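You operate a simulated robot arm through the tools that you are given. There is no shell and no other tool. Be economical: measure what you need, move in short steps, check, and stop when the job is done.

Carry out the task below with a simulated robot arm. There is one attempt and no reset: what you move stays moved.

JOB
Take the grey bin from the top of the long bench and put it on the top of the trestle table. Then take the grey plug and leave it on top of the thermometer. Then press the size gauge button to switch it on. Then take the blue ring binder from the table top and put it on the top of the long bench. Then put the black bracket on the table top away on the middle left shelf of the rack. Then put the yellow float from the table top on the top of the green bench. Then take the right corner plate and leave it on the top of the grey cupboard. The order counts. Set down upright: black bracket.

Only the result counts: the job must be done as asked and must still hold three seconds after the hand-in. Knocking over, shifting, dropping, spilling or breaking anything else fails it.

ROBOT AND FRAMES
A 7-joint arm with a two-finger parallel gripper on a trunk, on a base that drives. Base frame: it is fixed to the floor where the robot stands at the start and does not move with it; the origin is under the middle of the robot, x ahead of it, y to its left, z up; the surface under the hand at the start is at about z = 0.861. Units: m, rad, N and s.
Its first joint turns from -2.897 to 2.897 rad. Places, roughly: black bracket (5x5x5 cm) [-2, 0.4, 0.8]; grey bin (11x10x5 cm) [0.8, 0, 0.9]; grey plug (2x2x3 cm) [-1.6, 0.3, 0.8]; middle left shelf of the rack [-5.1, -4.4, 1]; right corner plate (9x6x4 cm) [-2, -0.1, 0.8]; ring binder [-1.75, 0.25, 0.75]; size gauge button [-1.5, 0.1, 0.8]; thermometer [-1.5, 0.25, 0.75]; top of the green bench [0.7, -2, 0.9]; top of the grey cupboard [-3.2, -4.7, 0.9]; top of the long bench [0.8, 0.1, 0.9]; top of the trestle table [-0.7, -3, 0.8]; yellow float (6x6x5 cm) [-2.1, 0.2, 0.8]. Payload 3.43 kg.
The TCP is the grasp point between the finger pads, 0.03 m short of the fingertips. In the tool frame z runs along the fingers and y along their closing line. Largest opening 0.094 m; finger width 0.028, thickness 0.01; the body of the gripper, 0.05 by 0.096 m, starts 0.055 m behind the TCP.
Orientation is told as [roll, pitch, yaw] about the base's x, y, z axes, in that order, counted from this pose: with the fingers straight down and closing along the base's y, the tool's x points along the base's -x, its y along +y and its z along -z.

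CONTROLS
- The arm moves only by the tool move_arm. Its argument "commands" is a list of rows, each an object (a shift or turn left out is 0, a gripper value left out holds the last) with "rot": the turn, a rotation vector about the base's x, y, z in units of 120 degrees (1.0 is 120 degrees), a list of three; "delta_pos": the shift along the base's x, y, z in units of 200 mm (1.0 is 200 mm), a list of three; "grip": the closure, from 0 (fully open) to 1 (shut). In form: [{"rot": [rx, ry, rz], "delta_pos": [tx, ty, tz], "grip": grip}, ...]. A call has 1 to 20 rows; each row is the pose to reach, as a shift and turn from the pose commanded when the call began. A call with a number of a shift or a turn outside -1 to 1 is refused whole. A row lasts 0.2 s, in which the tool goes at most 0.05 m and 0.15 rad; a call with a longer step from one row to the next is refused whole, and so is a gripper value outside its range. A pose out of reach is approached as far as the arm can. The call stops where the force on the tool passes 40 N (or 10 N more than at its start, if that is more) or the arm is blocked; 0.2 s more then pass. The fingers move at their own pace (about 0.045 m/s each) and stop on an object; they squeeze with about 35 N. The grip force told is the motor's: it shows also when the fingers shut on nothing. Time passes only in rows, and 0.2 s behind the last, so rows that repeat a pose let the fingers close. It gives the time, the measured TCP pose, the force on the tool (base axes), the opening and the grip force at its end, in the units of the frame above (readings bear some noise), with the torque about the TCP (base axes, N m) and any sound that the robot's microphone picked up.
- Cameras (640 x 400 px; columns grow to the right, rows downward): "scene" is now at [0.5244, 0.2372, 1.356]; the picture's right is [0.46, -0.89, 0.00], its down [-0.17, -0.09, -0.98] and it looks along [0.87, 0.45, -0.19] (base axes); focal length 214 px, centre (320, 200). "wrist" rides on the gripper at [0.076, 0.014, -0.103] in the tool frame; the picture's right is [-0.18, 0.98, 0.00], its down [-0.75, -0.14, -0.64] and it looks along [-0.63, -0.12, 0.77] (tool axes); focal length 243 px, centre (320, 200). There is no depth. A picture from a camera that has moved, and an enlarged one, comes with that camera's place and axes in the base frame and with its lens.
- camera(camera): a new picture of that camera. No time passes.
- raise_lower(by): slides the trunk up (or, below 0, down) by that many m; the arm and the scene camera ride with it, the base frame stays. It gives what a move gives, with no picture.
- roll_base(legs): drives the robot by 1 to 6 legs, each [ahead, left, turn to the left] in m, m and rad, along the robot's own axes; the way and the turn of a leg run together, so that a leg with both is an arc; at most 1.5 m and 3.142 rad a leg. The arm and the cameras ride along, it lands a little off, and it stops where it bumps. It gives what a move gives.
- aim_head(pan, tilt): turns the head with the scene camera to pan (to the left, within 1.798 rad either way) and tilt (down, from -0.506 to 1.204), counted from straight ahead of the robot. It gives what a move gives.
- close_up(camera, box): a new picture of the part [left, top, right, bottom] of that camera's present view, enlarged. No time passes.
- finish_job(): hands the job in; it is judged then, once.

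Go step by step. Nothing tells you exact positions but the pictures and the camera data: compare them with the known pose of the tool, close in by small moves and look again before you grip or let go. The budget is 196 turns and 162 pictures, counting those below and the enlarged ones. Unless the task says otherwise, let go and move clear before handing in, and close with one line.

The tools are called by a JSON object that holds its "api" and its "payload". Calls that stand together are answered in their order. move_arm: Moves the arm, as the interface text tells. Its arguments: {"type":"object","properties":{"commands":{"type":"array"}},"required":["commands"]} The other tools are called the same way: raise_lower (by) slides the trunk up or down; roll_base (legs) drives the base; aim_head (pan, tilt) turns the head that bears the scene camera; camera (camera) takes a picture; close_up (camera, box) takes an enlarged picture of a part of a camera's view; finish_job () hands the job in.

At the start:

```text
clock: 0.0
ee_pos: [0.6047, 0.2658, 1.129]
orientation: [-0.037, 0.024, -0.029]
ft_force: [-0.4, -0.1, -0.3]
torque: [-0.01, -0.02, -0.02]
gripper_width: 0.094
finger_force: 0.2
trunk travel left (down, up): [-0.375, 0.235]
robot x, y, heading: [0.0031, 0.0007, -0.004]
head pan, tilt: [1.799, 1.201]
```

scene: 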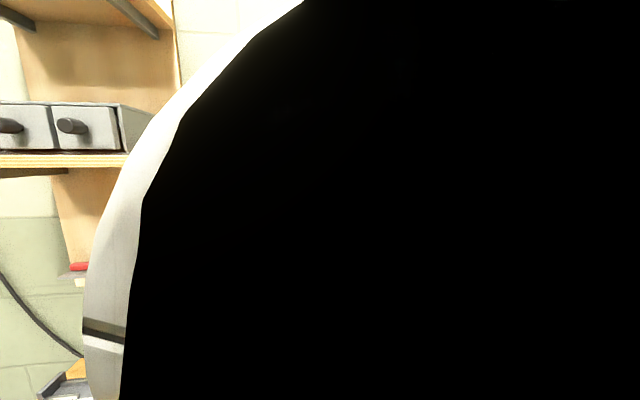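
wrist: 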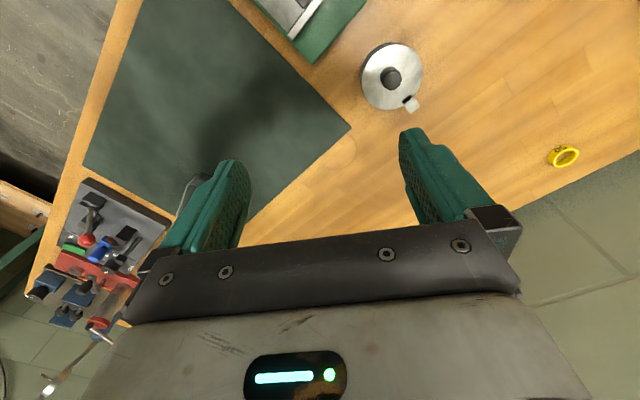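

The scene view is mostly blocked by the arm, so I turn the head to look ahead and down at the bench.

{"api": "aim_head", "payload": {"pan": 0, "tilt": 0.6}}

{"api": "camera", "payload": {"camera": "scene"}}

{"api": "camera", "payload": {"camera": "wrist"}}

```text
clock: 1.8
ee_pos: [0.6121, 0.2627, 1.1282]
orientation: [-0.04, 0.04, -0.054]
ft_force: [0.2, 0.8, 0.2]
torque: [-0.02, -0.01, 0.02]
gripper_width: 0.0941
finger_force: 0.1
trunk travel left (down, up): [-0.375, 0.235]
robot x, y, heading: [-0.0009, 0.0015, 0.003]
head pan, tilt: [0.0, 0.6]
```

```text
159 pictures are left
camera scene: at [0.5296, 0.2177, 1.328], right [0.26, -0.97, 0.0], down [-0.46, -0.12, -0.88], along [0.85, 0.23, -0.48], focal length 214 px, centre (320, 200)
```

scene: 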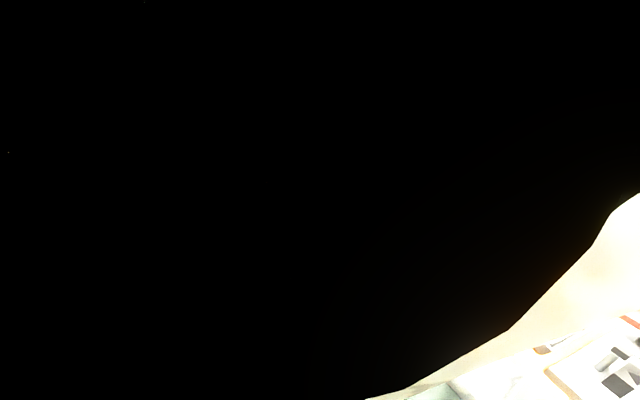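

```text
158 pictures are left
camera wrist: at [0.5402, 0.2841, 1.2334], right [0.23, 0.97, -0.05], down [0.77, -0.16, 0.62], along [0.59, -0.18, -0.78], focal length 243 px, centre (320, 200)
```

wrist: 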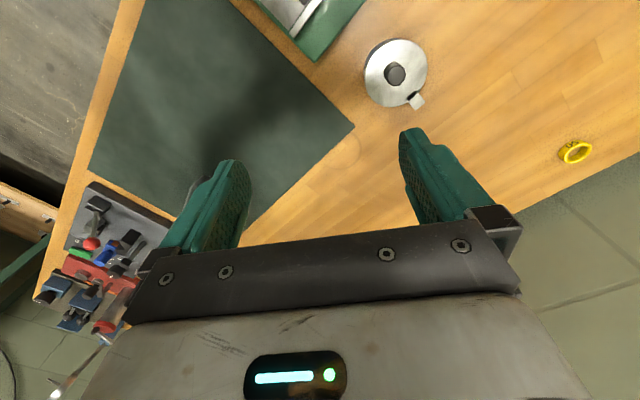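

The bin should be around the left finger in the wrist view. I test the head from another direction and move the arm left to uncover the bin.

{"api": "move_arm", "payload": {"commands": [{"delta_pos": [0, 0.2, 0]}, {"delta_pos": [0, 0.4, 0]}, {"delta_pos": [0, 0.6, 0]}, {"delta_pos": [0, 0.6, 0]}]}}

{"api": "aim_head", "payload": {"pan": -0.6, "tilt": 0.8}}

{"api": "camera", "payload": {"camera": "scene"}}

{"api": "camera", "payload": {"camera": "wrist"}}

```text
clock: 2.8
ee_pos: [0.6063, 0.3853, 1.131]
orientation: [-0.037, 0.024, -0.031]
ft_force: [-1.0, -0.3, 0.4]
torque: [0.0, -0.01, -0.01]
gripper_width: 0.094
finger_force: 0.1
trunk travel left (down, up): [-0.375, 0.235]
robot x, y, heading: [0.0019, 0.0009, 0.007]
head pan, tilt: [0.0, 0.6]
```

```text
clock: 3.8
ee_pos: [0.6053, 0.3855, 1.1306]
orientation: [-0.037, 0.025, -0.029]
ft_force: [-0.5, -0.1, -0.4]
torque: [0.01, 0.01, 0.02]
gripper_width: 0.0939
finger_force: 0.0
trunk travel left (down, up): [-0.375, 0.235]
robot x, y, heading: [0.0002, 0.0023, -0.0]
head pan, tilt: [-0.6, 0.799]
```

```text
157 pictures are left
camera scene: at [0.5083, 0.1489, 1.3019], right [-0.56, -0.83, 0.0], down [-0.59, 0.4, -0.7], along [0.58, -0.39, -0.72], focal length 214 px, centre (320, 200)
```

scene: 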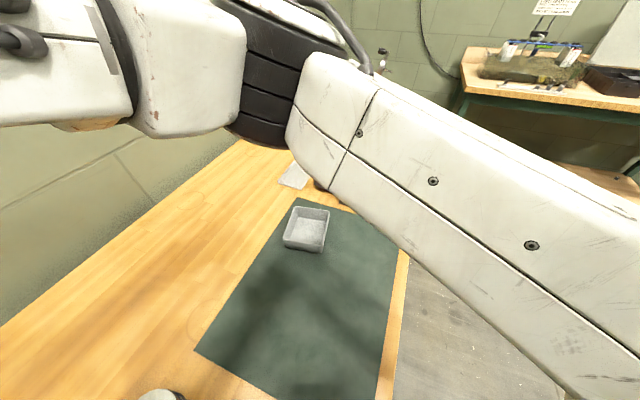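

```text
156 pictures are left
camera wrist: at [0.5327, 0.405, 1.2354], right [0.21, 0.98, -0.04], down [0.77, -0.14, 0.63], along [0.61, -0.16, -0.78], focal length 243 px, centre (320, 200)
```

wrist: 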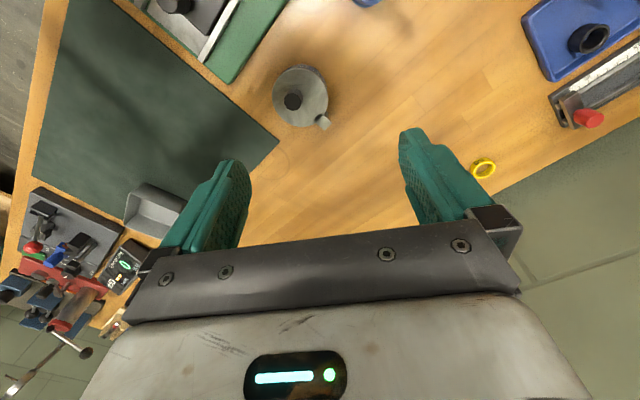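

The bin sits at about (0.77, 0.01), turned about 45°. I enlarge it to measure the rim.

{"api": "close_up", "payload": {"camera": "scene", "box": [260, 180, 356, 270]}}

```text
4.44 times, centred on (308, 225) of scene
camera zoom: at [0.5083, 0.1489, 1.3019], right [-0.56, -0.83, 0.0], down [-0.59, 0.4, -0.7], along [0.58, -0.39, -0.72], focal length 953 px, centre (373, 89)
```

zoom: 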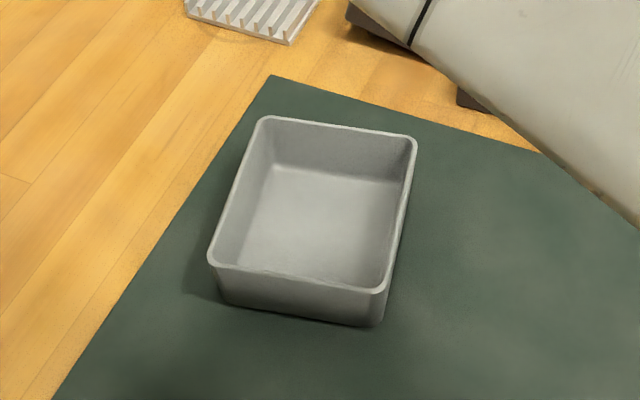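

I move over the near-left wall of the bin, turning 45°, and look with the wrist camera.

{"api": "move_arm", "payload": {"commands": [{"delta_pos": [0.05, -0.16, 0], "rot": [0, 0, 0.065]}, {"delta_pos": [0.1, -0.32, 0], "rot": [0, 0, 0.13]}, {"delta_pos": [0.15, -0.48, 0], "rot": [0, 0, 0.195]}, {"delta_pos": [0.2, -0.64, 0], "rot": [0, 0, 0.26]}, {"delta_pos": [0.25, -0.8, 0], "rot": [0, 0, 0.325]}, {"delta_pos": [0.3, -0.96, 0], "rot": [0, 0, 0.388]}, {"delta_pos": [0.3, -0.96, 0], "rot": [0.018, -0.012, 0.388]}]}}

{"api": "move_arm", "payload": {"commands": [{"delta_pos": [0.1, -0.2, 0]}, {"delta_pos": [0.2, -0.4, 0]}, {"delta_pos": [0.35, -0.55, 0]}, {"delta_pos": [0.35, -0.6, 0]}, {"delta_pos": [0.35, -0.6, 0]}]}}

{"api": "camera", "payload": {"camera": "wrist"}}

{"api": "camera", "payload": {"camera": "scene"}}

```text
clock: 5.4
ee_pos: [0.6657, 0.1925, 1.1307]
orientation: [-0.011, -0.01, 0.783]
ft_force: [0.3, 0.9, 0.1]
torque: [-0.03, 0.0, 0.0]
gripper_width: 0.094
finger_force: 0.0
trunk travel left (down, up): [-0.375, 0.235]
robot x, y, heading: [0.0005, 0.0024, -0.0]
head pan, tilt: [-0.6, 0.799]
```

```text
clock: 6.6
ee_pos: [0.7355, 0.0729, 1.13]
orientation: [-0.01, -0.011, 0.783]
ft_force: [-0.1, 0.3, 0.3]
torque: [0.0, 0.01, 0.03]
gripper_width: 0.0942
finger_force: 0.1
trunk travel left (down, up): [-0.375, 0.235]
robot x, y, heading: [-0.0026, 0.0017, 0.0]
head pan, tilt: [-0.6, 0.799]
```

```text
154 pictures are left
camera wrist: at [0.6704, 0.028, 1.233], right [-0.56, 0.83, -0.01], down [0.62, 0.43, 0.65], along [0.54, 0.36, -0.76], focal length 243 px, centre (320, 200)
```

wrist: 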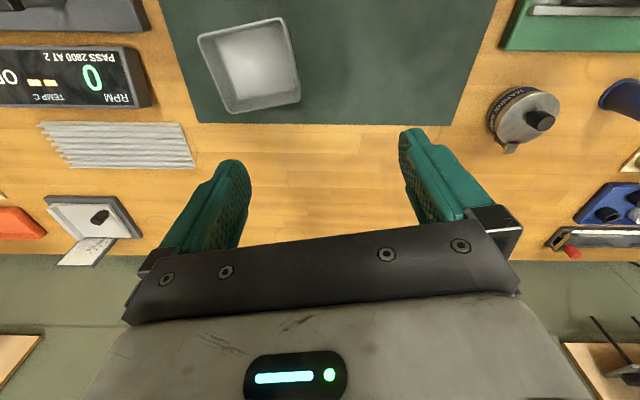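

```text
153 pictures are left
camera scene: at [0.5082, 0.1486, 1.3019], right [-0.57, -0.82, 0.0], down [-0.59, 0.41, -0.7], along [0.57, -0.39, -0.72], focal length 214 px, centre (320, 200)
```

scene: 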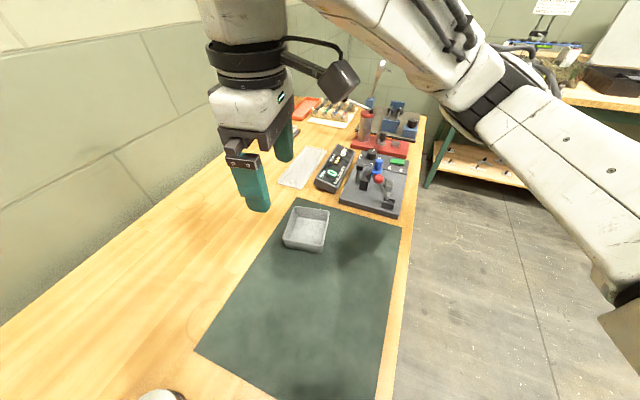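

The wrist and scene views agree: the rim is at z≈0.911 and the near-left wall's midpoint at (0.742, 0.036). I descend to straddle that wall.

{"api": "move_arm", "payload": {"commands": [{"delta_pos": [0.03, -0.18, -0.1]}, {"delta_pos": [0.035, -0.185, -0.3]}, {"delta_pos": [0.035, -0.185, -0.5]}, {"delta_pos": [0.035, -0.185, -0.7]}, {"delta_pos": [0.035, -0.185, -0.75]}, {"delta_pos": [0.035, -0.185, -0.75]}]}}

{"api": "camera", "payload": {"camera": "wrist"}}

{"api": "close_up", "payload": {"camera": "scene", "box": [200, 130, 400, 280]}}

```text
clock: 8.0
ee_pos: [0.7426, 0.0362, 0.9803]
orientation: [-0.011, -0.01, 0.784]
ft_force: [-0.7, -0.3, 0.0]
torque: [-0.03, -0.03, 0.05]
gripper_width: 0.094
finger_force: 0.0
trunk travel left (down, up): [-0.375, 0.235]
robot x, y, heading: [0.001, 0.0032, -0.002]
head pan, tilt: [-0.6, 0.799]
```

```text
152 pictures are left
camera wrist: at [0.6774, -0.008, 1.0834], right [-0.56, 0.83, -0.01], down [0.62, 0.43, 0.65], along [0.54, 0.36, -0.76], focal length 243 px, centre (320, 200)
```

wrist: 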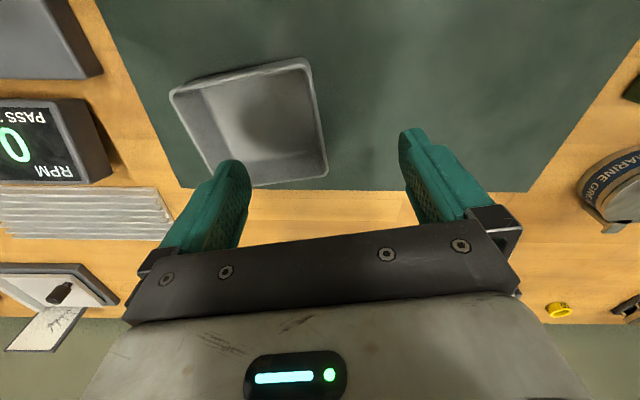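

```text
2.67 times, centred on (300, 205) of scene
camera zoom: at [0.5082, 0.1487, 1.3019], right [-0.56, -0.83, 0.0], down [-0.59, 0.41, -0.7], along [0.58, -0.39, -0.72], focal length 572 px, centre (373, 187)
```

zoom: 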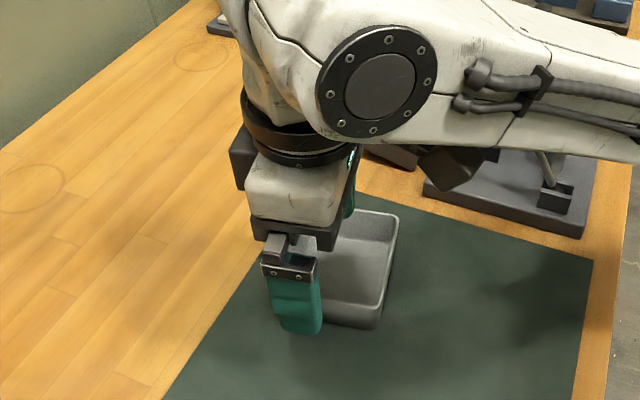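

The measurement still holds, so I descend 7.5 cm and close on the wall.

{"api": "move_arm", "payload": {"commands": [{"delta_pos": [0.005, -0.01, -0.2]}, {"delta_pos": [0.005, -0.01, -0.37]}, {"delta_pos": [0.005, -0.01, -0.37]}]}}

{"api": "camera", "payload": {"camera": "wrist"}}

```text
clock: 8.8
ee_pos: [0.7439, 0.0342, 0.906]
orientation: [-0.012, -0.011, 0.783]
ft_force: [-0.7, 0.6, 0.7]
torque: [-0.02, 0.02, 0.03]
gripper_width: 0.0937
finger_force: 0.0
trunk travel left (down, up): [-0.375, 0.235]
robot x, y, heading: [-0.0017, 0.0004, -0.002]
head pan, tilt: [-0.6, 0.799]
```

```text
150 pictures are left
camera wrist: at [0.6779, -0.0091, 1.0087], right [-0.56, 0.83, -0.01], down [0.62, 0.43, 0.65], along [0.54, 0.36, -0.76], focal length 243 px, centre (320, 200)
```

wrist: 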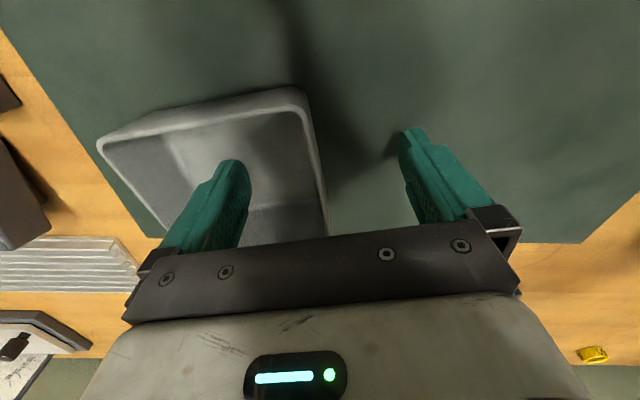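

The fingers straddle the wall, so I close and lift.

{"api": "move_arm", "payload": {"commands": [{"grip": 1}, {"grip": 1}, {"grip": 1}, {"grip": 1}, {"grip": 1}, {"grip": 1}, {"grip": 1}]}}

{"api": "move_arm", "payload": {"commands": [{"delta_pos": [0, 0, 0.1], "grip": 1}, {"delta_pos": [0, 0, 0.3], "grip": 1}, {"delta_pos": [0, 0, 0.5], "grip": 1}, {"delta_pos": [0, 0, 0.7], "grip": 1}, {"delta_pos": [0, 0, 0.8], "grip": 1}, {"delta_pos": [0, 0, 0.8], "grip": 1}]}}

{"api": "camera", "payload": {"camera": "wrist"}}

{"api": "aim_head", "payload": {"pan": -1.75, "tilt": 0.4}}

{"api": "camera", "payload": {"camera": "scene"}}

```text
clock: 10.4
ee_pos: [0.7438, 0.035, 0.9068]
orientation: [-0.01, -0.009, 0.783]
ft_force: [0.4, -0.5, 0.1]
torque: [0.01, -0.03, -0.01]
gripper_width: 0.0064
finger_force: 35.1
trunk travel left (down, up): [-0.375, 0.235]
robot x, y, heading: [0.0024, 0.0029, -0.001]
head pan, tilt: [-0.6, 0.799]
```

```text
clock: 11.8
ee_pos: [0.7438, 0.0345, 1.0673]
orientation: [-0.011, -0.013, 0.78]
ft_force: [-0.2, 0.6, 0.5]
torque: [0.01, 0.01, -0.01]
gripper_width: 0.0002
finger_force: 33.4
trunk travel left (down, up): [-0.375, 0.235]
robot x, y, heading: [0.0022, 0.0021, -0.002]
head pan, tilt: [-0.6, 0.799]
```

```text
149 pictures are left
camera wrist: at [0.677, -0.0103, 1.1704], right [-0.56, 0.83, -0.01], down [0.62, 0.43, 0.65], along [0.54, 0.36, -0.76], focal length 243 px, centre (320, 200)
```

wrist: 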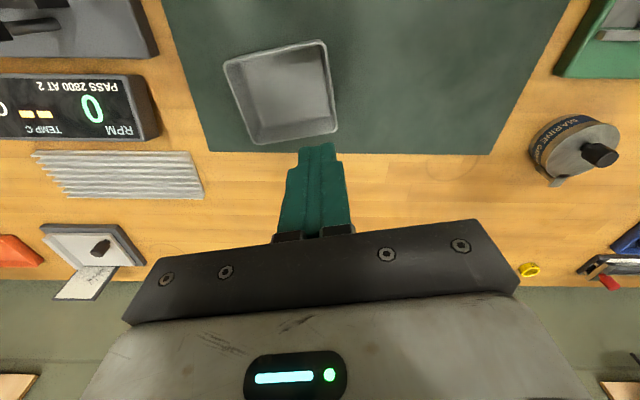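

```text
clock: 13.2
ee_pos: [0.7431, 0.034, 1.0681]
orientation: [-0.009, -0.01, 0.783]
ft_force: [0.6, -0.7, 0.0]
torque: [0.0, 0.03, -0.01]
gripper_width: 0.0
finger_force: 32.8
trunk travel left (down, up): [-0.375, 0.235]
robot x, y, heading: [0.0, 0.004, 0.0]
head pan, tilt: [-1.751, 0.4]
```

```text
148 pictures are left
camera scene: at [0.4252, 0.1031, 1.337], right [-0.98, 0.18, 0.0], down [0.07, 0.38, -0.92], along [-0.16, -0.91, -0.39], focal length 214 px, centre (320, 200)
```

scene: 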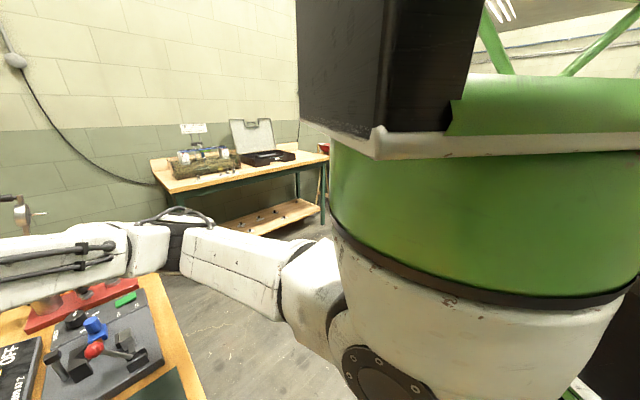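

The wall slipped out of the grip and the bin is still on its mat. Its short side measures about 8.5 cm, so I turn to −45° and try it from outside.

{"api": "move_arm", "payload": {"commands": [{"rot": [0, 0, -0.07], "grip": 0}, {"rot": [0, 0, -0.14], "delta_pos": [0.03, -0.03, 0], "grip": 0}, {"rot": [0, 0, -0.21], "delta_pos": [0.06, -0.06, 0], "grip": 0}, {"rot": [0, 0, -0.28], "delta_pos": [0.1, -0.1, 0], "grip": 0}, {"rot": [0, 0, -0.35], "delta_pos": [0.14, -0.145, 0], "grip": 0}, {"rot": [0, 0, -0.42], "delta_pos": [0.14, -0.145, 0], "grip": 0}, {"rot": [0, 0, -0.49], "delta_pos": [0.14, -0.145, 0], "grip": 0}, {"rot": [0, 0, -0.56], "delta_pos": [0.14, -0.145, 0], "grip": 0}, {"rot": [0, 0, -0.63], "delta_pos": [0.14, -0.145, 0], "grip": 0}, {"rot": [0, 0, -0.69], "delta_pos": [0.14, -0.145, 0], "grip": 0}, {"rot": [0, 0, -0.75], "delta_pos": [0.14, -0.145, 0], "grip": 0}, {"rot": [0, 0, -0.75], "delta_pos": [0.14, -0.145, 0], "grip": 0}]}}

{"api": "camera", "payload": {"camera": "wrist"}}

{"api": "aim_head", "payload": {"pan": -0.6, "tilt": 0.8}}

{"api": "close_up", "payload": {"camera": "scene", "box": [250, 170, 370, 270]}}

```text
clock: 15.8
ee_pos: [0.7713, 0.0058, 1.0672]
orientation: [-0.012, -0.009, -0.792]
ft_force: [-0.5, 0.7, -0.9]
torque: [-0.01, -0.02, -0.01]
gripper_width: 0.0941
finger_force: 0.1
trunk travel left (down, up): [-0.375, 0.235]
robot x, y, heading: [0.0005, -0.001, -0.006]
head pan, tilt: [-1.751, 0.4]
```

```text
147 pictures are left
camera wrist: at [0.7284, 0.0705, 1.1697], right [0.83, 0.56, -0.01], down [0.43, -0.62, 0.65], along [0.36, -0.54, -0.76], focal length 243 px, centre (320, 200)
```

wrist: 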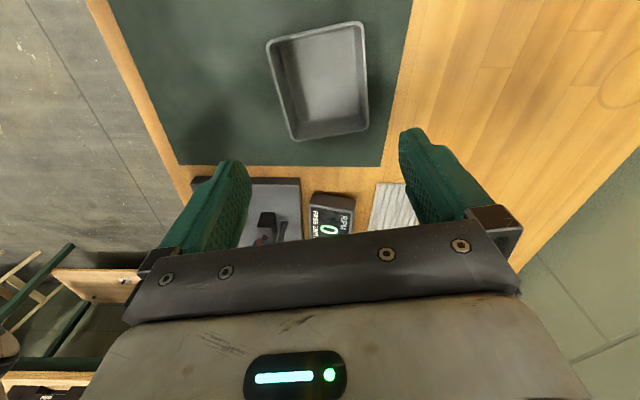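

```text
clock: 17.1
ee_pos: [0.772, 0.0059, 1.0672]
orientation: [-0.011, -0.011, -0.788]
ft_force: [0.7, -0.2, 0.0]
torque: [0.02, -0.01, 0.0]
gripper_width: 0.094
finger_force: 0.1
trunk travel left (down, up): [-0.375, 0.235]
robot x, y, heading: [0.0007, -0.0018, 0.005]
head pan, tilt: [-0.6, 0.799]
```

```text
4.00 times, centred on (310, 220) of scene
camera zoom: at [0.5082, 0.1486, 1.3019], right [-0.57, -0.82, 0.0], down [-0.59, 0.41, -0.7], along [0.57, -0.39, -0.72], focal length 858 px, centre (360, 120)
```

zoom: 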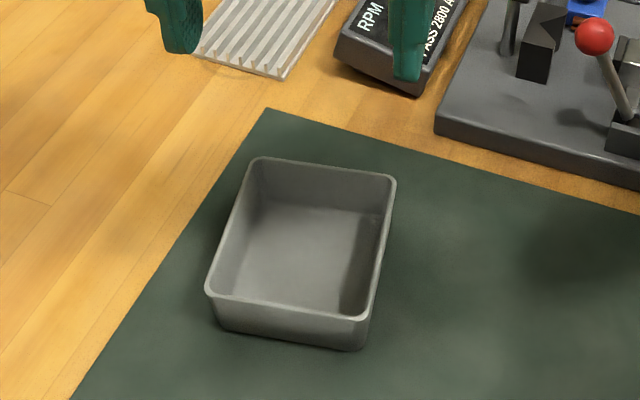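

The bin's centre is (0.772, 0.009) with the short side about 8.4 cm. I descend to just above the rim to compare it with the finger gap.

{"api": "move_arm", "payload": {"commands": [{"delta_pos": [0, 0.01, -0.2]}, {"delta_pos": [0, 0.01, -0.4]}, {"delta_pos": [0, 0.01, -0.55]}, {"delta_pos": [0, 0.01, -0.55]}]}}

{"api": "camera", "payload": {"camera": "wrist"}}

{"api": "close_up", "payload": {"camera": "scene", "box": [250, 170, 370, 270]}}

```text
clock: 18.1
ee_pos: [0.7721, 0.0072, 0.9572]
orientation: [-0.012, -0.011, -0.789]
ft_force: [-0.5, 0.1, 0.2]
torque: [-0.04, 0.02, 0.01]
gripper_width: 0.094
finger_force: 0.1
trunk travel left (down, up): [-0.375, 0.235]
robot x, y, heading: [-0.0009, 0.0004, 0.001]
head pan, tilt: [-0.6, 0.799]
```

```text
145 pictures are left
camera wrist: at [0.7285, 0.0727, 1.0593], right [0.83, 0.56, -0.01], down [0.43, -0.62, 0.65], along [0.36, -0.54, -0.76], focal length 243 px, centre (320, 200)
```

wrist: 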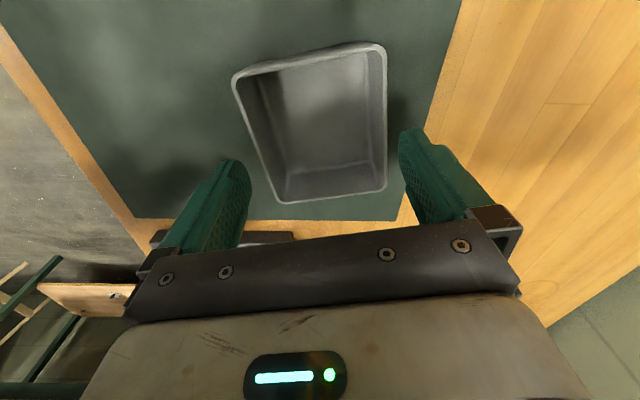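

```text
4.00 times, centred on (310, 220) of scene
camera zoom: at [0.5082, 0.1487, 1.3019], right [-0.56, -0.83, 0.0], down [-0.59, 0.41, -0.7], along [0.58, -0.39, -0.72], focal length 858 px, centre (360, 120)
```

zoom: 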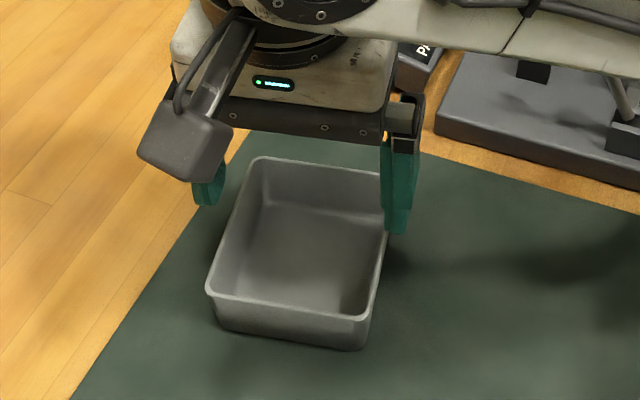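

The gap clears the bin by about 4 mm a side and the centre is aligned. I descend slowly around it.

{"api": "move_arm", "payload": {"commands": [{"delta_pos": [-0.005, 0.005, -0.08]}, {"delta_pos": [-0.005, 0.005, -0.14]}, {"delta_pos": [-0.005, 0.005, -0.2]}, {"delta_pos": [-0.005, 0.005, -0.27]}, {"delta_pos": [-0.005, 0.005, -0.27]}]}}

{"api": "camera", "payload": {"camera": "wrist"}}

{"api": "close_up", "payload": {"camera": "scene", "box": [250, 170, 370, 270]}}

```text
clock: 19.3
ee_pos: [0.7712, 0.0084, 0.9085]
orientation: [-0.001, -0.019, -0.788]
ft_force: [-7.3, 1.7, 25.6]
torque: [-0.56, 0.84, -0.14]
gripper_width: 0.0941
finger_force: 0.0
trunk travel left (down, up): [-0.375, 0.235]
robot x, y, heading: [-0.0021, -0.0001, -0.001]
head pan, tilt: [-0.6, 0.799]
stopped in row 5: the force on the tool passed its limit at 46 N (the readings are from after the stop); the commanded pose is now the measured one
```

```text
143 pictures are left
camera wrist: at [0.7265, 0.0734, 1.0107], right [0.83, 0.56, 0.0], down [0.42, -0.62, 0.66], along [0.37, -0.54, -0.75], focal length 243 px, centre (320, 200)
```

wrist: 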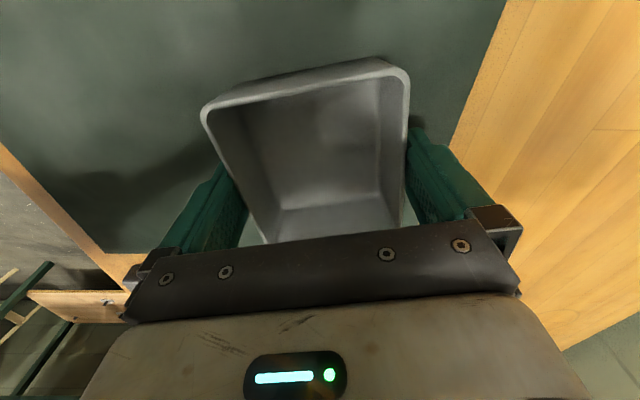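

```text
4.00 times, centred on (310, 220) of scene
camera zoom: at [0.5068, 0.1492, 1.3026], right [-0.56, -0.83, 0.0], down [-0.59, 0.4, -0.7], along [0.58, -0.39, -0.72], focal length 858 px, centre (360, 120)
```

zoom: 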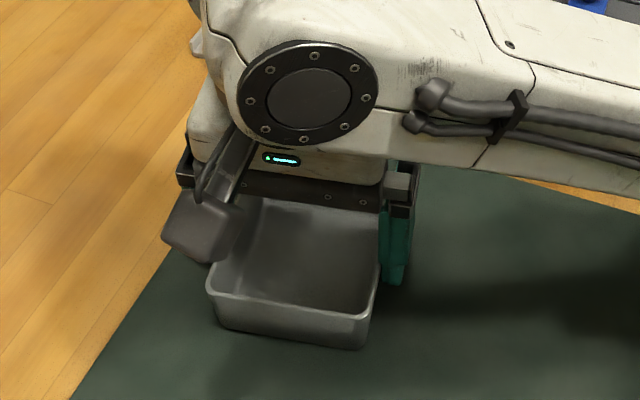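

The tips touch the mat outside the bin, as intended. I raise 4 mm and close.

{"api": "move_arm", "payload": {"commands": [{"delta_pos": [0, 0, 0.02], "grip": 0}, {"delta_pos": [0, 0, 0.02], "grip": 0.3}, {"delta_pos": [0, 0, 0.02], "grip": 1}, {"delta_pos": [0, 0, 0.02], "grip": 1}, {"delta_pos": [0, 0, 0.02], "grip": 1}]}}

{"api": "camera", "payload": {"camera": "wrist"}}

```text
clock: 20.5
ee_pos: [0.7724, 0.0084, 0.9111]
orientation: [-0.005, -0.016, -0.787]
ft_force: [-0.6, 0.5, -0.4]
torque: [-0.02, -0.01, -0.03]
gripper_width: 0.0909
finger_force: 34.8
trunk travel left (down, up): [-0.375, 0.235]
robot x, y, heading: [0.001, 0.0023, -0.004]
head pan, tilt: [-0.6, 0.799]
```

```text
141 pictures are left
camera wrist: at [0.7277, 0.0735, 1.0127], right [0.83, 0.56, 0.0], down [0.43, -0.62, 0.66], along [0.37, -0.54, -0.76], focal length 243 px, centre (320, 200)
```

wrist: 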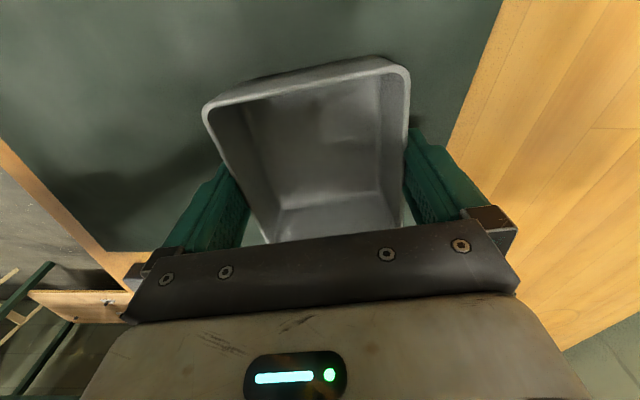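

It is gripped at 9.1 cm width with full force. I lift slowly and check.

{"api": "move_arm", "payload": {"commands": [{"delta_pos": [0, 0, 0.05]}, {"delta_pos": [0, 0, 0.12]}, {"delta_pos": [0, 0, 0.2]}, {"delta_pos": [0, 0, 0.3]}, {"delta_pos": [0, 0, 0.4]}, {"delta_pos": [0, 0, 0.5]}, {"delta_pos": [0, 0, 0.6]}, {"delta_pos": [0, 0, 0.7]}, {"delta_pos": [0, 0, 0.8]}, {"delta_pos": [0, 0, 0.8]}]}}

{"api": "camera", "payload": {"camera": "wrist"}}

```text
clock: 22.7
ee_pos: [0.7717, 0.0085, 1.0717]
orientation: [-0.006, -0.019, -0.787]
ft_force: [-0.5, -0.3, -0.1]
torque: [0.02, -0.02, 0.01]
gripper_width: 0.091
finger_force: 34.4
trunk travel left (down, up): [-0.375, 0.235]
robot x, y, heading: [0.0011, -0.0033, -0.004]
head pan, tilt: [-0.6, 0.799]
```

```text
140 pictures are left
camera wrist: at [0.7276, 0.0736, 1.173], right [0.83, 0.56, 0.0], down [0.43, -0.62, 0.66], along [0.37, -0.54, -0.76], focal length 243 px, centre (320, 200)
```

wrist: 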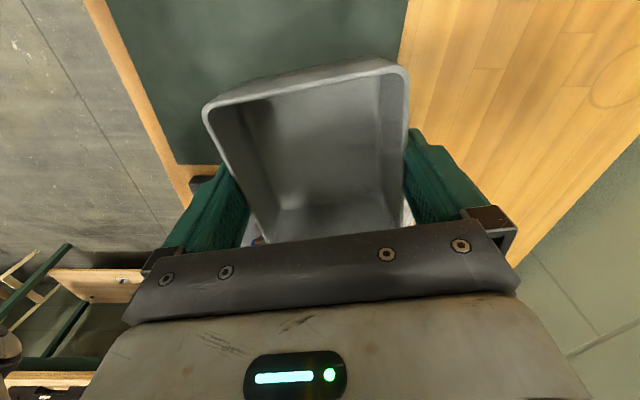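

The bin is held. I raise and retract it slightly, back off from the bench and look around for the trestle table.

{"api": "move_arm", "payload": {"commands": [{"delta_pos": [-0.15, 0, 0.1]}, {"delta_pos": [-0.3, 0, 0.2]}, {"delta_pos": [-0.45, 0, 0.3]}, {"delta_pos": [-0.6, 0, 0.4]}, {"delta_pos": [-0.7, 0, 0.5]}, {"delta_pos": [-0.7, 0, 0.5]}]}}

{"api": "roll_base", "payload": {"legs": [[-0.4, 0, 0]]}}

{"api": "aim_head", "payload": {"pan": -1.3, "tilt": 0.3}}

{"api": "camera", "payload": {"camera": "scene"}}

{"api": "aim_head", "payload": {"pan": 1.7, "tilt": 0.3}}

{"api": "camera", "payload": {"camera": "scene"}}

```text
clock: 24.1
ee_pos: [0.6311, 0.0077, 1.1716]
orientation: [-0.004, -0.017, -0.788]
ft_force: [0.4, -0.4, -0.9]
torque: [-0.01, -0.01, 0.0]
gripper_width: 0.091
finger_force: 35.1
trunk travel left (down, up): [-0.375, 0.235]
robot x, y, heading: [0.0004, 0.0031, -0.001]
head pan, tilt: [-0.6, 0.799]
```

```text
clock: 26.6
ee_pos: [0.235, 0.0076, 1.1698]
orientation: [-0.005, -0.019, -0.787]
ft_force: [0.5, 0.5, -0.2]
torque: [0.0, 0.03, 0.02]
gripper_width: 0.0911
finger_force: 34.9
trunk travel left (down, up): [-0.375, 0.235]
robot x, y, heading: [-0.3983, 0.0042, 0.005]
head pan, tilt: [-0.6, 0.799]
```

```text
clock: 27.6
ee_pos: [0.2343, 0.0081, 1.169]
orientation: [-0.006, -0.017, -0.787]
ft_force: [0.3, 0.5, -0.9]
torque: [0.03, 0.02, -0.06]
gripper_width: 0.0909
finger_force: 34.7
trunk travel left (down, up): [-0.375, 0.235]
robot x, y, heading: [-0.3991, 0.0019, -0.001]
head pan, tilt: [-1.3, 0.3]
```

```text
139 pictures are left
camera scene: at [0.0694, 0.1047, 1.3462], right [-0.96, -0.27, 0.0], down [-0.08, 0.29, -0.96], along [0.26, -0.92, -0.3], focal length 214 px, centre (320, 200)
```

scene: 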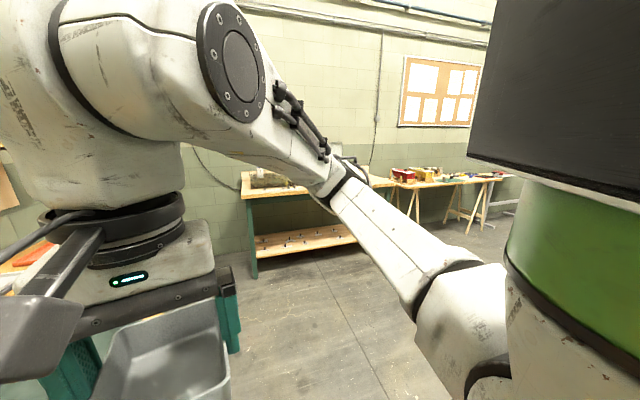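

```text
clock: 30.2
ee_pos: [0.2337, 0.009, 1.1706]
orientation: [-0.005, -0.019, -0.788]
ft_force: [0.3, -0.1, -0.9]
torque: [0.01, -0.01, -0.02]
gripper_width: 0.091
finger_force: 35.0
trunk travel left (down, up): [-0.375, 0.235]
robot x, y, heading: [-0.3961, 0.0014, 0.005]
head pan, tilt: [1.7, 0.3]
```

```text
138 pictures are left
camera scene: at [0.0322, 0.2872, 1.3463], right [0.99, 0.13, 0.0], down [0.04, -0.29, -0.96], along [-0.12, 0.95, -0.3], focal length 214 px, centre (320, 200)
```

scene: 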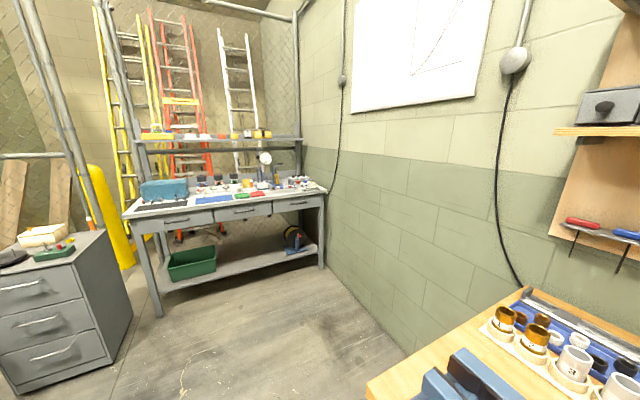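

The trestle table lies to the right-rear, around (-0.7, -2.8). I turn right in place and look again.

{"api": "roll_base", "payload": {"legs": [[0, 0, -1.6]]}}

{"api": "aim_head", "payload": {"pan": 0.3, "tilt": 0.3}}

{"api": "camera", "payload": {"camera": "scene"}}

{"api": "camera", "payload": {"camera": "wrist"}}

```text
clock: 34.5
ee_pos: [-0.4146, -0.6317, 1.1704]
orientation: [-0.006, -0.017, -2.398]
ft_force: [-0.1, 0.3, -1.8]
torque: [-0.02, 0.0, -0.02]
gripper_width: 0.0909
finger_force: 34.7
trunk travel left (down, up): [-0.375, 0.235]
robot x, y, heading: [-0.3992, -0.0015, -1.608]
head pan, tilt: [1.7, 0.3]
```

```text
clock: 36.1
ee_pos: [-0.4151, -0.6321, 1.1708]
orientation: [-0.006, -0.019, -2.399]
ft_force: [-0.8, 0.0, -1.4]
torque: [0.01, 0.0, -0.02]
gripper_width: 0.0908
finger_force: 35.8
trunk travel left (down, up): [-0.375, 0.235]
robot x, y, heading: [-0.3985, 0.0031, -1.614]
head pan, tilt: [0.3, 0.3]
```

```text
137 pictures are left
camera scene: at [-0.1965, -0.5409, 1.3463], right [-0.97, -0.26, 0.0], down [-0.08, 0.29, -0.96], along [0.25, -0.92, -0.3], focal length 214 px, centre (320, 200)
```

scene: 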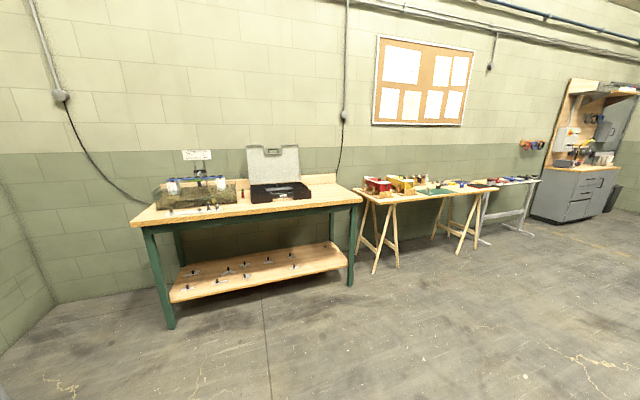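

```text
136 pictures are left
camera wrist: at [-0.3471, -0.5911, 1.2724], right [0.53, -0.85, 0.0], down [-0.64, -0.4, 0.66], along [-0.56, -0.35, -0.76], focal length 243 px, centre (320, 200)
```

wrist: 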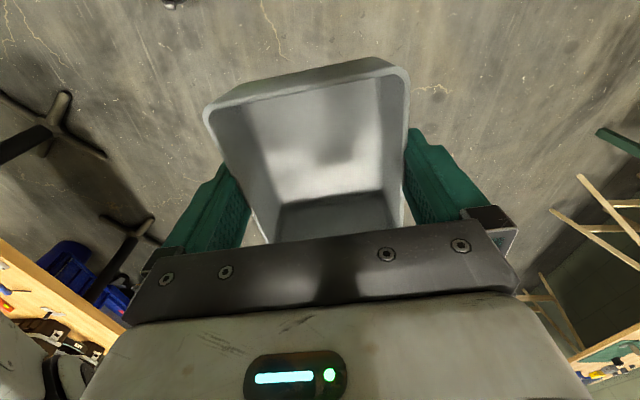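

The trestle table's front edge runs from about (-0.3, -2.3) to (-1.3, -3.1), and the room is skewed about 40°. I drive to stand in front of it and look closer.

{"api": "roll_base", "payload": {"legs": [[1.2, -0.6, 0], [0, 0, 0.7]]}}

{"api": "aim_head", "payload": {"pan": -0.1, "tilt": 0.5}}

{"api": "camera", "payload": {"camera": "scene"}}

```text
clock: 44.7
ee_pos: [-0.657, -1.6785, 1.1706]
orientation: [-0.005, -0.017, -1.707]
ft_force: [-0.1, 0.1, -0.3]
torque: [-0.01, -0.02, 0.01]
gripper_width: 0.0906
finger_force: 34.7
trunk travel left (down, up): [-0.375, 0.235]
robot x, y, heading: [-1.0469, -1.1778, -0.923]
head pan, tilt: [0.3, 0.3]
```

```text
clock: 45.5
ee_pos: [-0.6571, -1.6792, 1.1697]
orientation: [-0.007, -0.016, -1.707]
ft_force: [-0.7, -0.1, -0.5]
torque: [0.02, 0.04, 0.02]
gripper_width: 0.091
finger_force: 35.1
trunk travel left (down, up): [-0.375, 0.235]
robot x, y, heading: [-1.0454, -1.1799, -0.918]
head pan, tilt: [-0.099, 0.499]
```

```text
135 pictures are left
camera scene: at [-0.5767, -1.4916, 1.3279], right [-0.85, -0.53, 0.0], down [-0.25, 0.41, -0.88], along [0.46, -0.75, -0.48], focal length 214 px, centre (320, 200)
```

scene: 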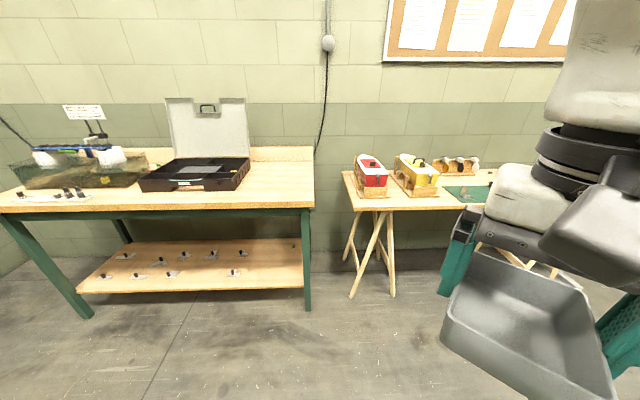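

I move ahead and right to look over the trestle table top for a free spot.

{"api": "roll_base", "payload": {"legs": [[0.35, -0.55, -0.06]]}}

{"api": "aim_head", "payload": {"pan": -0.1, "tilt": 0.6}}

{"api": "camera", "payload": {"camera": "scene"}}

{"api": "camera", "payload": {"camera": "wrist"}}

```text
clock: 49.1
ee_pos: [-0.9316, -2.3029, 1.1715]
orientation: [-0.004, -0.017, -1.772]
ft_force: [0.3, 0.5, -1.6]
torque: [0.01, 0.0, -0.03]
gripper_width: 0.0907
finger_force: 34.9
trunk travel left (down, up): [-0.375, 0.235]
robot x, y, heading: [-1.2926, -1.7843, -0.982]
head pan, tilt: [-0.099, 0.499]
```

```text
clock: 49.8
ee_pos: [-0.9324, -2.3043, 1.1711]
orientation: [-0.005, -0.018, -1.772]
ft_force: [0.1, 0.7, -0.6]
torque: [-0.05, 0.01, 0.01]
gripper_width: 0.0909
finger_force: 34.9
trunk travel left (down, up): [-0.375, 0.235]
robot x, y, heading: [-1.2914, -1.781, -0.986]
head pan, tilt: [-0.099, 0.6]
```

```text
134 pictures are left
camera scene: at [-0.8409, -2.1203, 1.3188], right [-0.88, -0.47, 0.0], down [-0.27, 0.5, -0.83], along [0.39, -0.73, -0.56], focal length 214 px, centre (320, 200)
```

scene: 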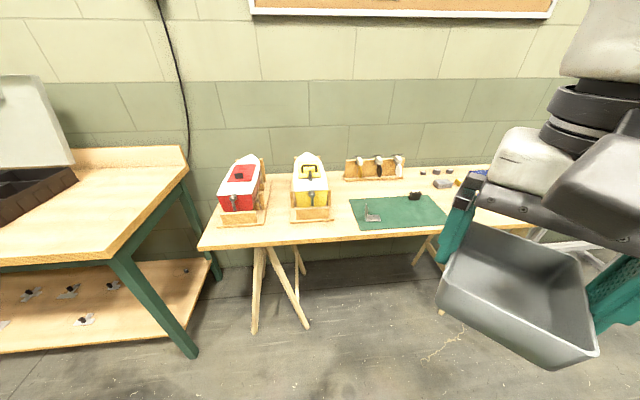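

```text
133 pictures are left
camera wrist: at [-0.9021, -2.2306, 1.2724], right [0.93, -0.38, 0.0], down [-0.28, -0.7, 0.66], along [-0.25, -0.61, -0.76], focal length 243 px, centre (320, 200)
```

wrist: 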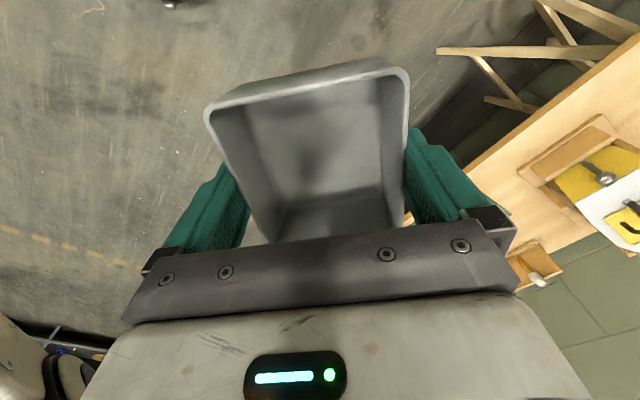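

Items cover the left half and the arm hides the right. I swing the hand left to see the right part of the table.

{"api": "move_arm", "payload": {"commands": [{"delta_pos": [0.2, 0.13, 0]}, {"delta_pos": [0.4, 0.26, 0]}, {"delta_pos": [0.6, 0.39, 0]}, {"delta_pos": [0.8, 0.52, 0]}, {"delta_pos": [1, 0.65, 0]}, {"delta_pos": [1, 0.65, 0]}]}}

{"api": "aim_head", "payload": {"pan": -0.6, "tilt": 0.6}}

{"api": "camera", "payload": {"camera": "scene"}}

```text
clock: 51.2
ee_pos: [-0.7304, -2.1734, 1.1697]
orientation: [-0.004, -0.017, -1.772]
ft_force: [1.0, 1.1, -1.1]
torque: [0.03, 0.02, -0.01]
gripper_width: 0.0908
finger_force: 34.8
trunk travel left (down, up): [-0.375, 0.235]
robot x, y, heading: [-1.2928, -1.7807, -0.979]
head pan, tilt: [-0.099, 0.6]
```

```text
clock: 52.1
ee_pos: [-0.7313, -2.174, 1.1707]
orientation: [-0.005, -0.019, -1.769]
ft_force: [0.4, 1.0, 0.0]
torque: [-0.03, 0.0, 0.01]
gripper_width: 0.0908
finger_force: 34.7
trunk travel left (down, up): [-0.375, 0.235]
robot x, y, heading: [-1.288, -1.7805, -0.986]
head pan, tilt: [-0.6, 0.6]
```

```text
132 pictures are left
camera scene: at [-0.8833, -2.1306, 1.3187], right [-1.0, 0.01, 0.0], down [0.01, 0.57, -0.82], along [-0.01, -0.82, -0.57], focal length 214 px, centre (320, 200)
```

scene: 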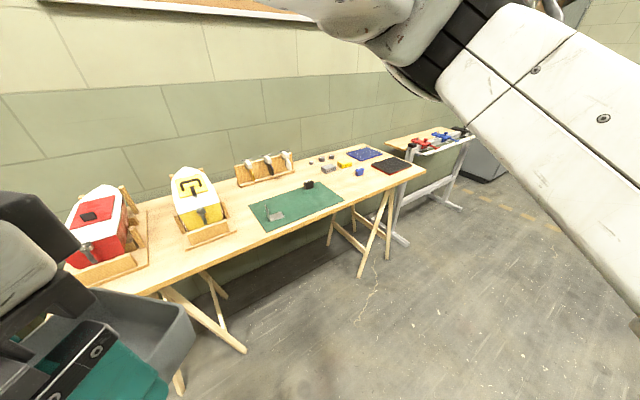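

There's a free spot right of the green mat, around (-1.10, -2.99). I bring the hand back, align it with the table, and drive nearer.

{"api": "move_arm", "payload": {"commands": [{"delta_pos": [-0.2, -0.13, 0], "rot": [0, 0, 0.065]}, {"delta_pos": [-0.4, -0.26, 0], "rot": [0, 0, 0.13]}, {"delta_pos": [-0.6, -0.39, 0], "rot": [0, 0, 0.195]}, {"delta_pos": [-0.8, -0.52, 0], "rot": [0, 0, 0.26]}, {"delta_pos": [-1, -0.65, 0], "rot": [0, 0, 0.32]}, {"delta_pos": [-1, -0.65, 0], "rot": [0, 0, 0.376]}, {"delta_pos": [-1, -0.65, 0], "rot": [0, 0, 0.376]}]}}

{"api": "roll_base", "payload": {"legs": [[0.36, -0.31, 0]]}}

{"api": "camera", "payload": {"camera": "scene"}}

{"api": "camera", "payload": {"camera": "wrist"}}

```text
clock: 53.7
ee_pos: [-0.9325, -2.303, 1.1701]
orientation: [-0.006, -0.018, -0.981]
ft_force: [0.7, 0.8, -1.2]
torque: [-0.02, -0.02, 0.0]
gripper_width: 0.0909
finger_force: 34.8
trunk travel left (down, up): [-0.375, 0.235]
robot x, y, heading: [-1.2922, -1.7878, -0.985]
head pan, tilt: [-0.6, 0.6]
```

```text
clock: 56.6
ee_pos: [-0.991, -2.7752, 1.1696]
orientation: [-0.007, -0.016, -0.984]
ft_force: [-0.4, 0.3, -0.4]
torque: [0.0, 0.01, 0.02]
gripper_width: 0.0906
finger_force: 34.9
trunk travel left (down, up): [-0.375, 0.235]
robot x, y, heading: [-1.3495, -2.2583, -0.986]
head pan, tilt: [-0.6, 0.6]
```

```text
131 pictures are left
camera scene: at [-0.9433, -2.6043, 1.3188], right [-1.0, 0.01, 0.0], down [0.01, 0.56, -0.83], along [-0.01, -0.82, -0.57], focal length 214 px, centre (320, 200)
```

scene: 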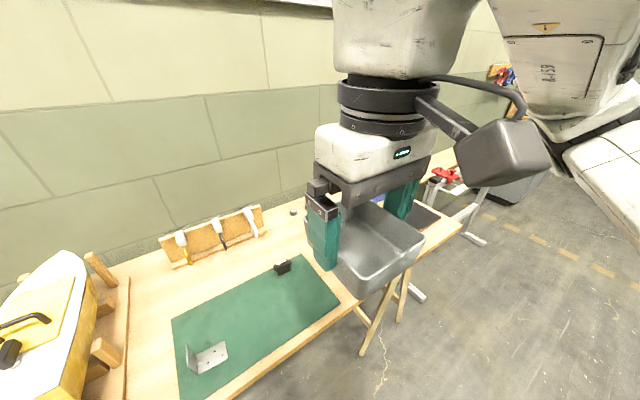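

```text
130 pictures are left
camera wrist: at [-1.0221, -2.7039, 1.2717], right [0.92, 0.39, 0.0], down [0.3, -0.69, 0.66], along [0.25, -0.6, -0.76], focal length 243 px, centre (320, 200)
```

wrist: 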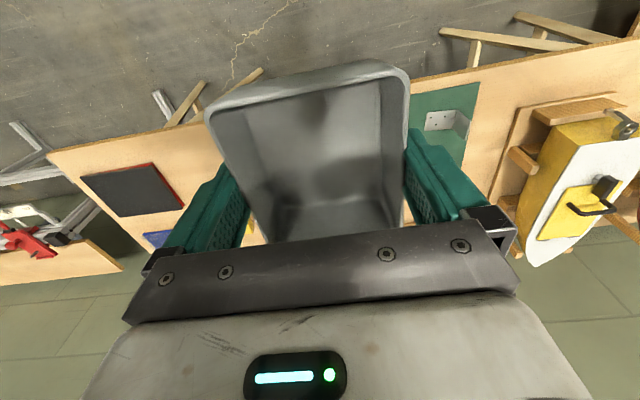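

I move over the target spot at height and check clearances before lowering.

{"api": "move_arm", "payload": {"commands": [{"delta_pos": [-0.1, -0.22, 0]}, {"delta_pos": [-0.2, -0.44, 0]}, {"delta_pos": [-0.3, -0.66, 0]}, {"delta_pos": [-0.4, -0.88, 0]}, {"delta_pos": [-0.49, -1, 0]}, {"delta_pos": [-0.53, -1, -0.2]}, {"delta_pos": [-0.57, -1, -0.4]}, {"delta_pos": [-0.57, -1, -0.6]}, {"delta_pos": [-0.57, -1, -0.8]}, {"delta_pos": [-0.57, -1, -0.9]}, {"delta_pos": [-0.57, -1, -0.9]}]}}

{"api": "camera", "payload": {"camera": "wrist"}}

{"api": "aim_head", "payload": {"pan": -0.7, "tilt": 0.85}}

{"api": "camera", "payload": {"camera": "scene"}}

```text
clock: 59.0
ee_pos: [-1.1044, -2.977, 0.9889]
orientation: [-0.006, -0.018, -0.984]
ft_force: [-0.2, 0.3, -0.1]
torque: [0.01, -0.01, -0.02]
gripper_width: 0.0909
finger_force: 34.8
trunk travel left (down, up): [-0.375, 0.235]
robot x, y, heading: [-1.3501, -2.254, -0.987]
head pan, tilt: [-0.6, 0.6]
```

```text
129 pictures are left
camera wrist: at [-1.1358, -2.9046, 1.0906], right [0.92, 0.39, 0.0], down [0.3, -0.69, 0.66], along [0.25, -0.6, -0.76], focal length 243 px, centre (320, 200)
```

wrist: 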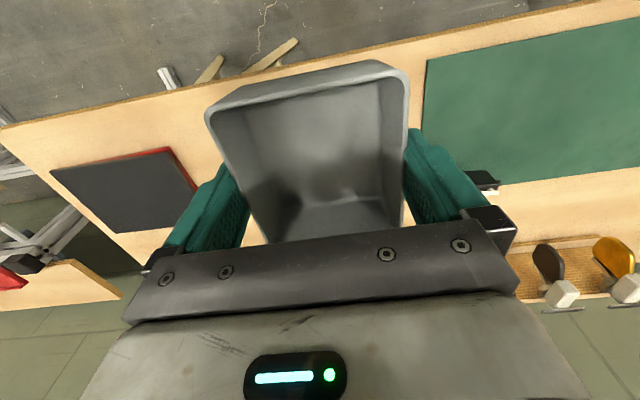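

```text
clock: 59.8
ee_pos: [-1.1052, -2.9779, 0.9888]
orientation: [-0.006, -0.018, -0.986]
ft_force: [0.3, 0.0, -0.6]
torque: [0.01, -0.02, 0.01]
gripper_width: 0.0908
finger_force: 35.0
trunk travel left (down, up): [-0.375, 0.235]
robot x, y, heading: [-1.3507, -2.2581, -0.982]
head pan, tilt: [-0.7, 0.85]
```

```text
128 pictures are left
camera scene: at [-0.951, -2.5937, 1.2979], right [-0.99, 0.11, 0.0], down [0.08, 0.75, -0.66], along [-0.07, -0.66, -0.75], focal length 214 px, centre (320, 200)
```

scene: 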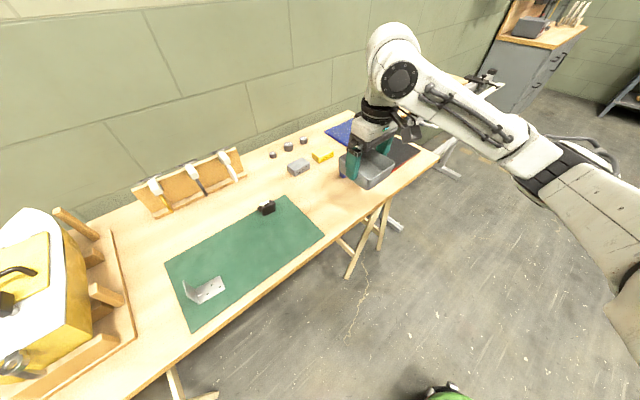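

A blue cube is close behind the left finger, so I zoom to measure.

{"api": "close_up", "payload": {"camera": "scene", "box": [270, 110, 430, 210]}}

```text
4.00 times, centred on (350, 160) of scene
camera zoom: at [-0.951, -2.5937, 1.2979], right [-0.99, 0.11, 0.0], down [0.08, 0.75, -0.66], along [-0.07, -0.66, -0.75], focal length 858 px, centre (200, 360)
```

zoom: 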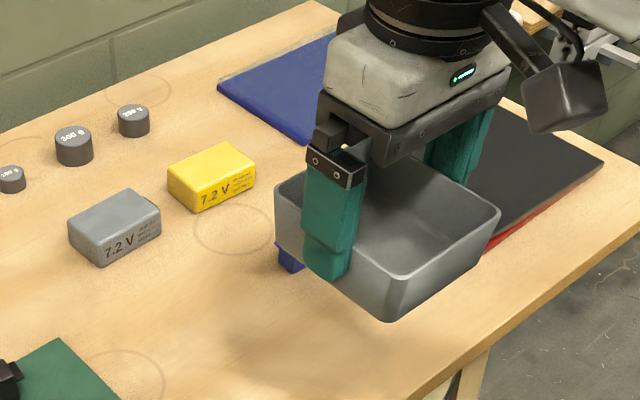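

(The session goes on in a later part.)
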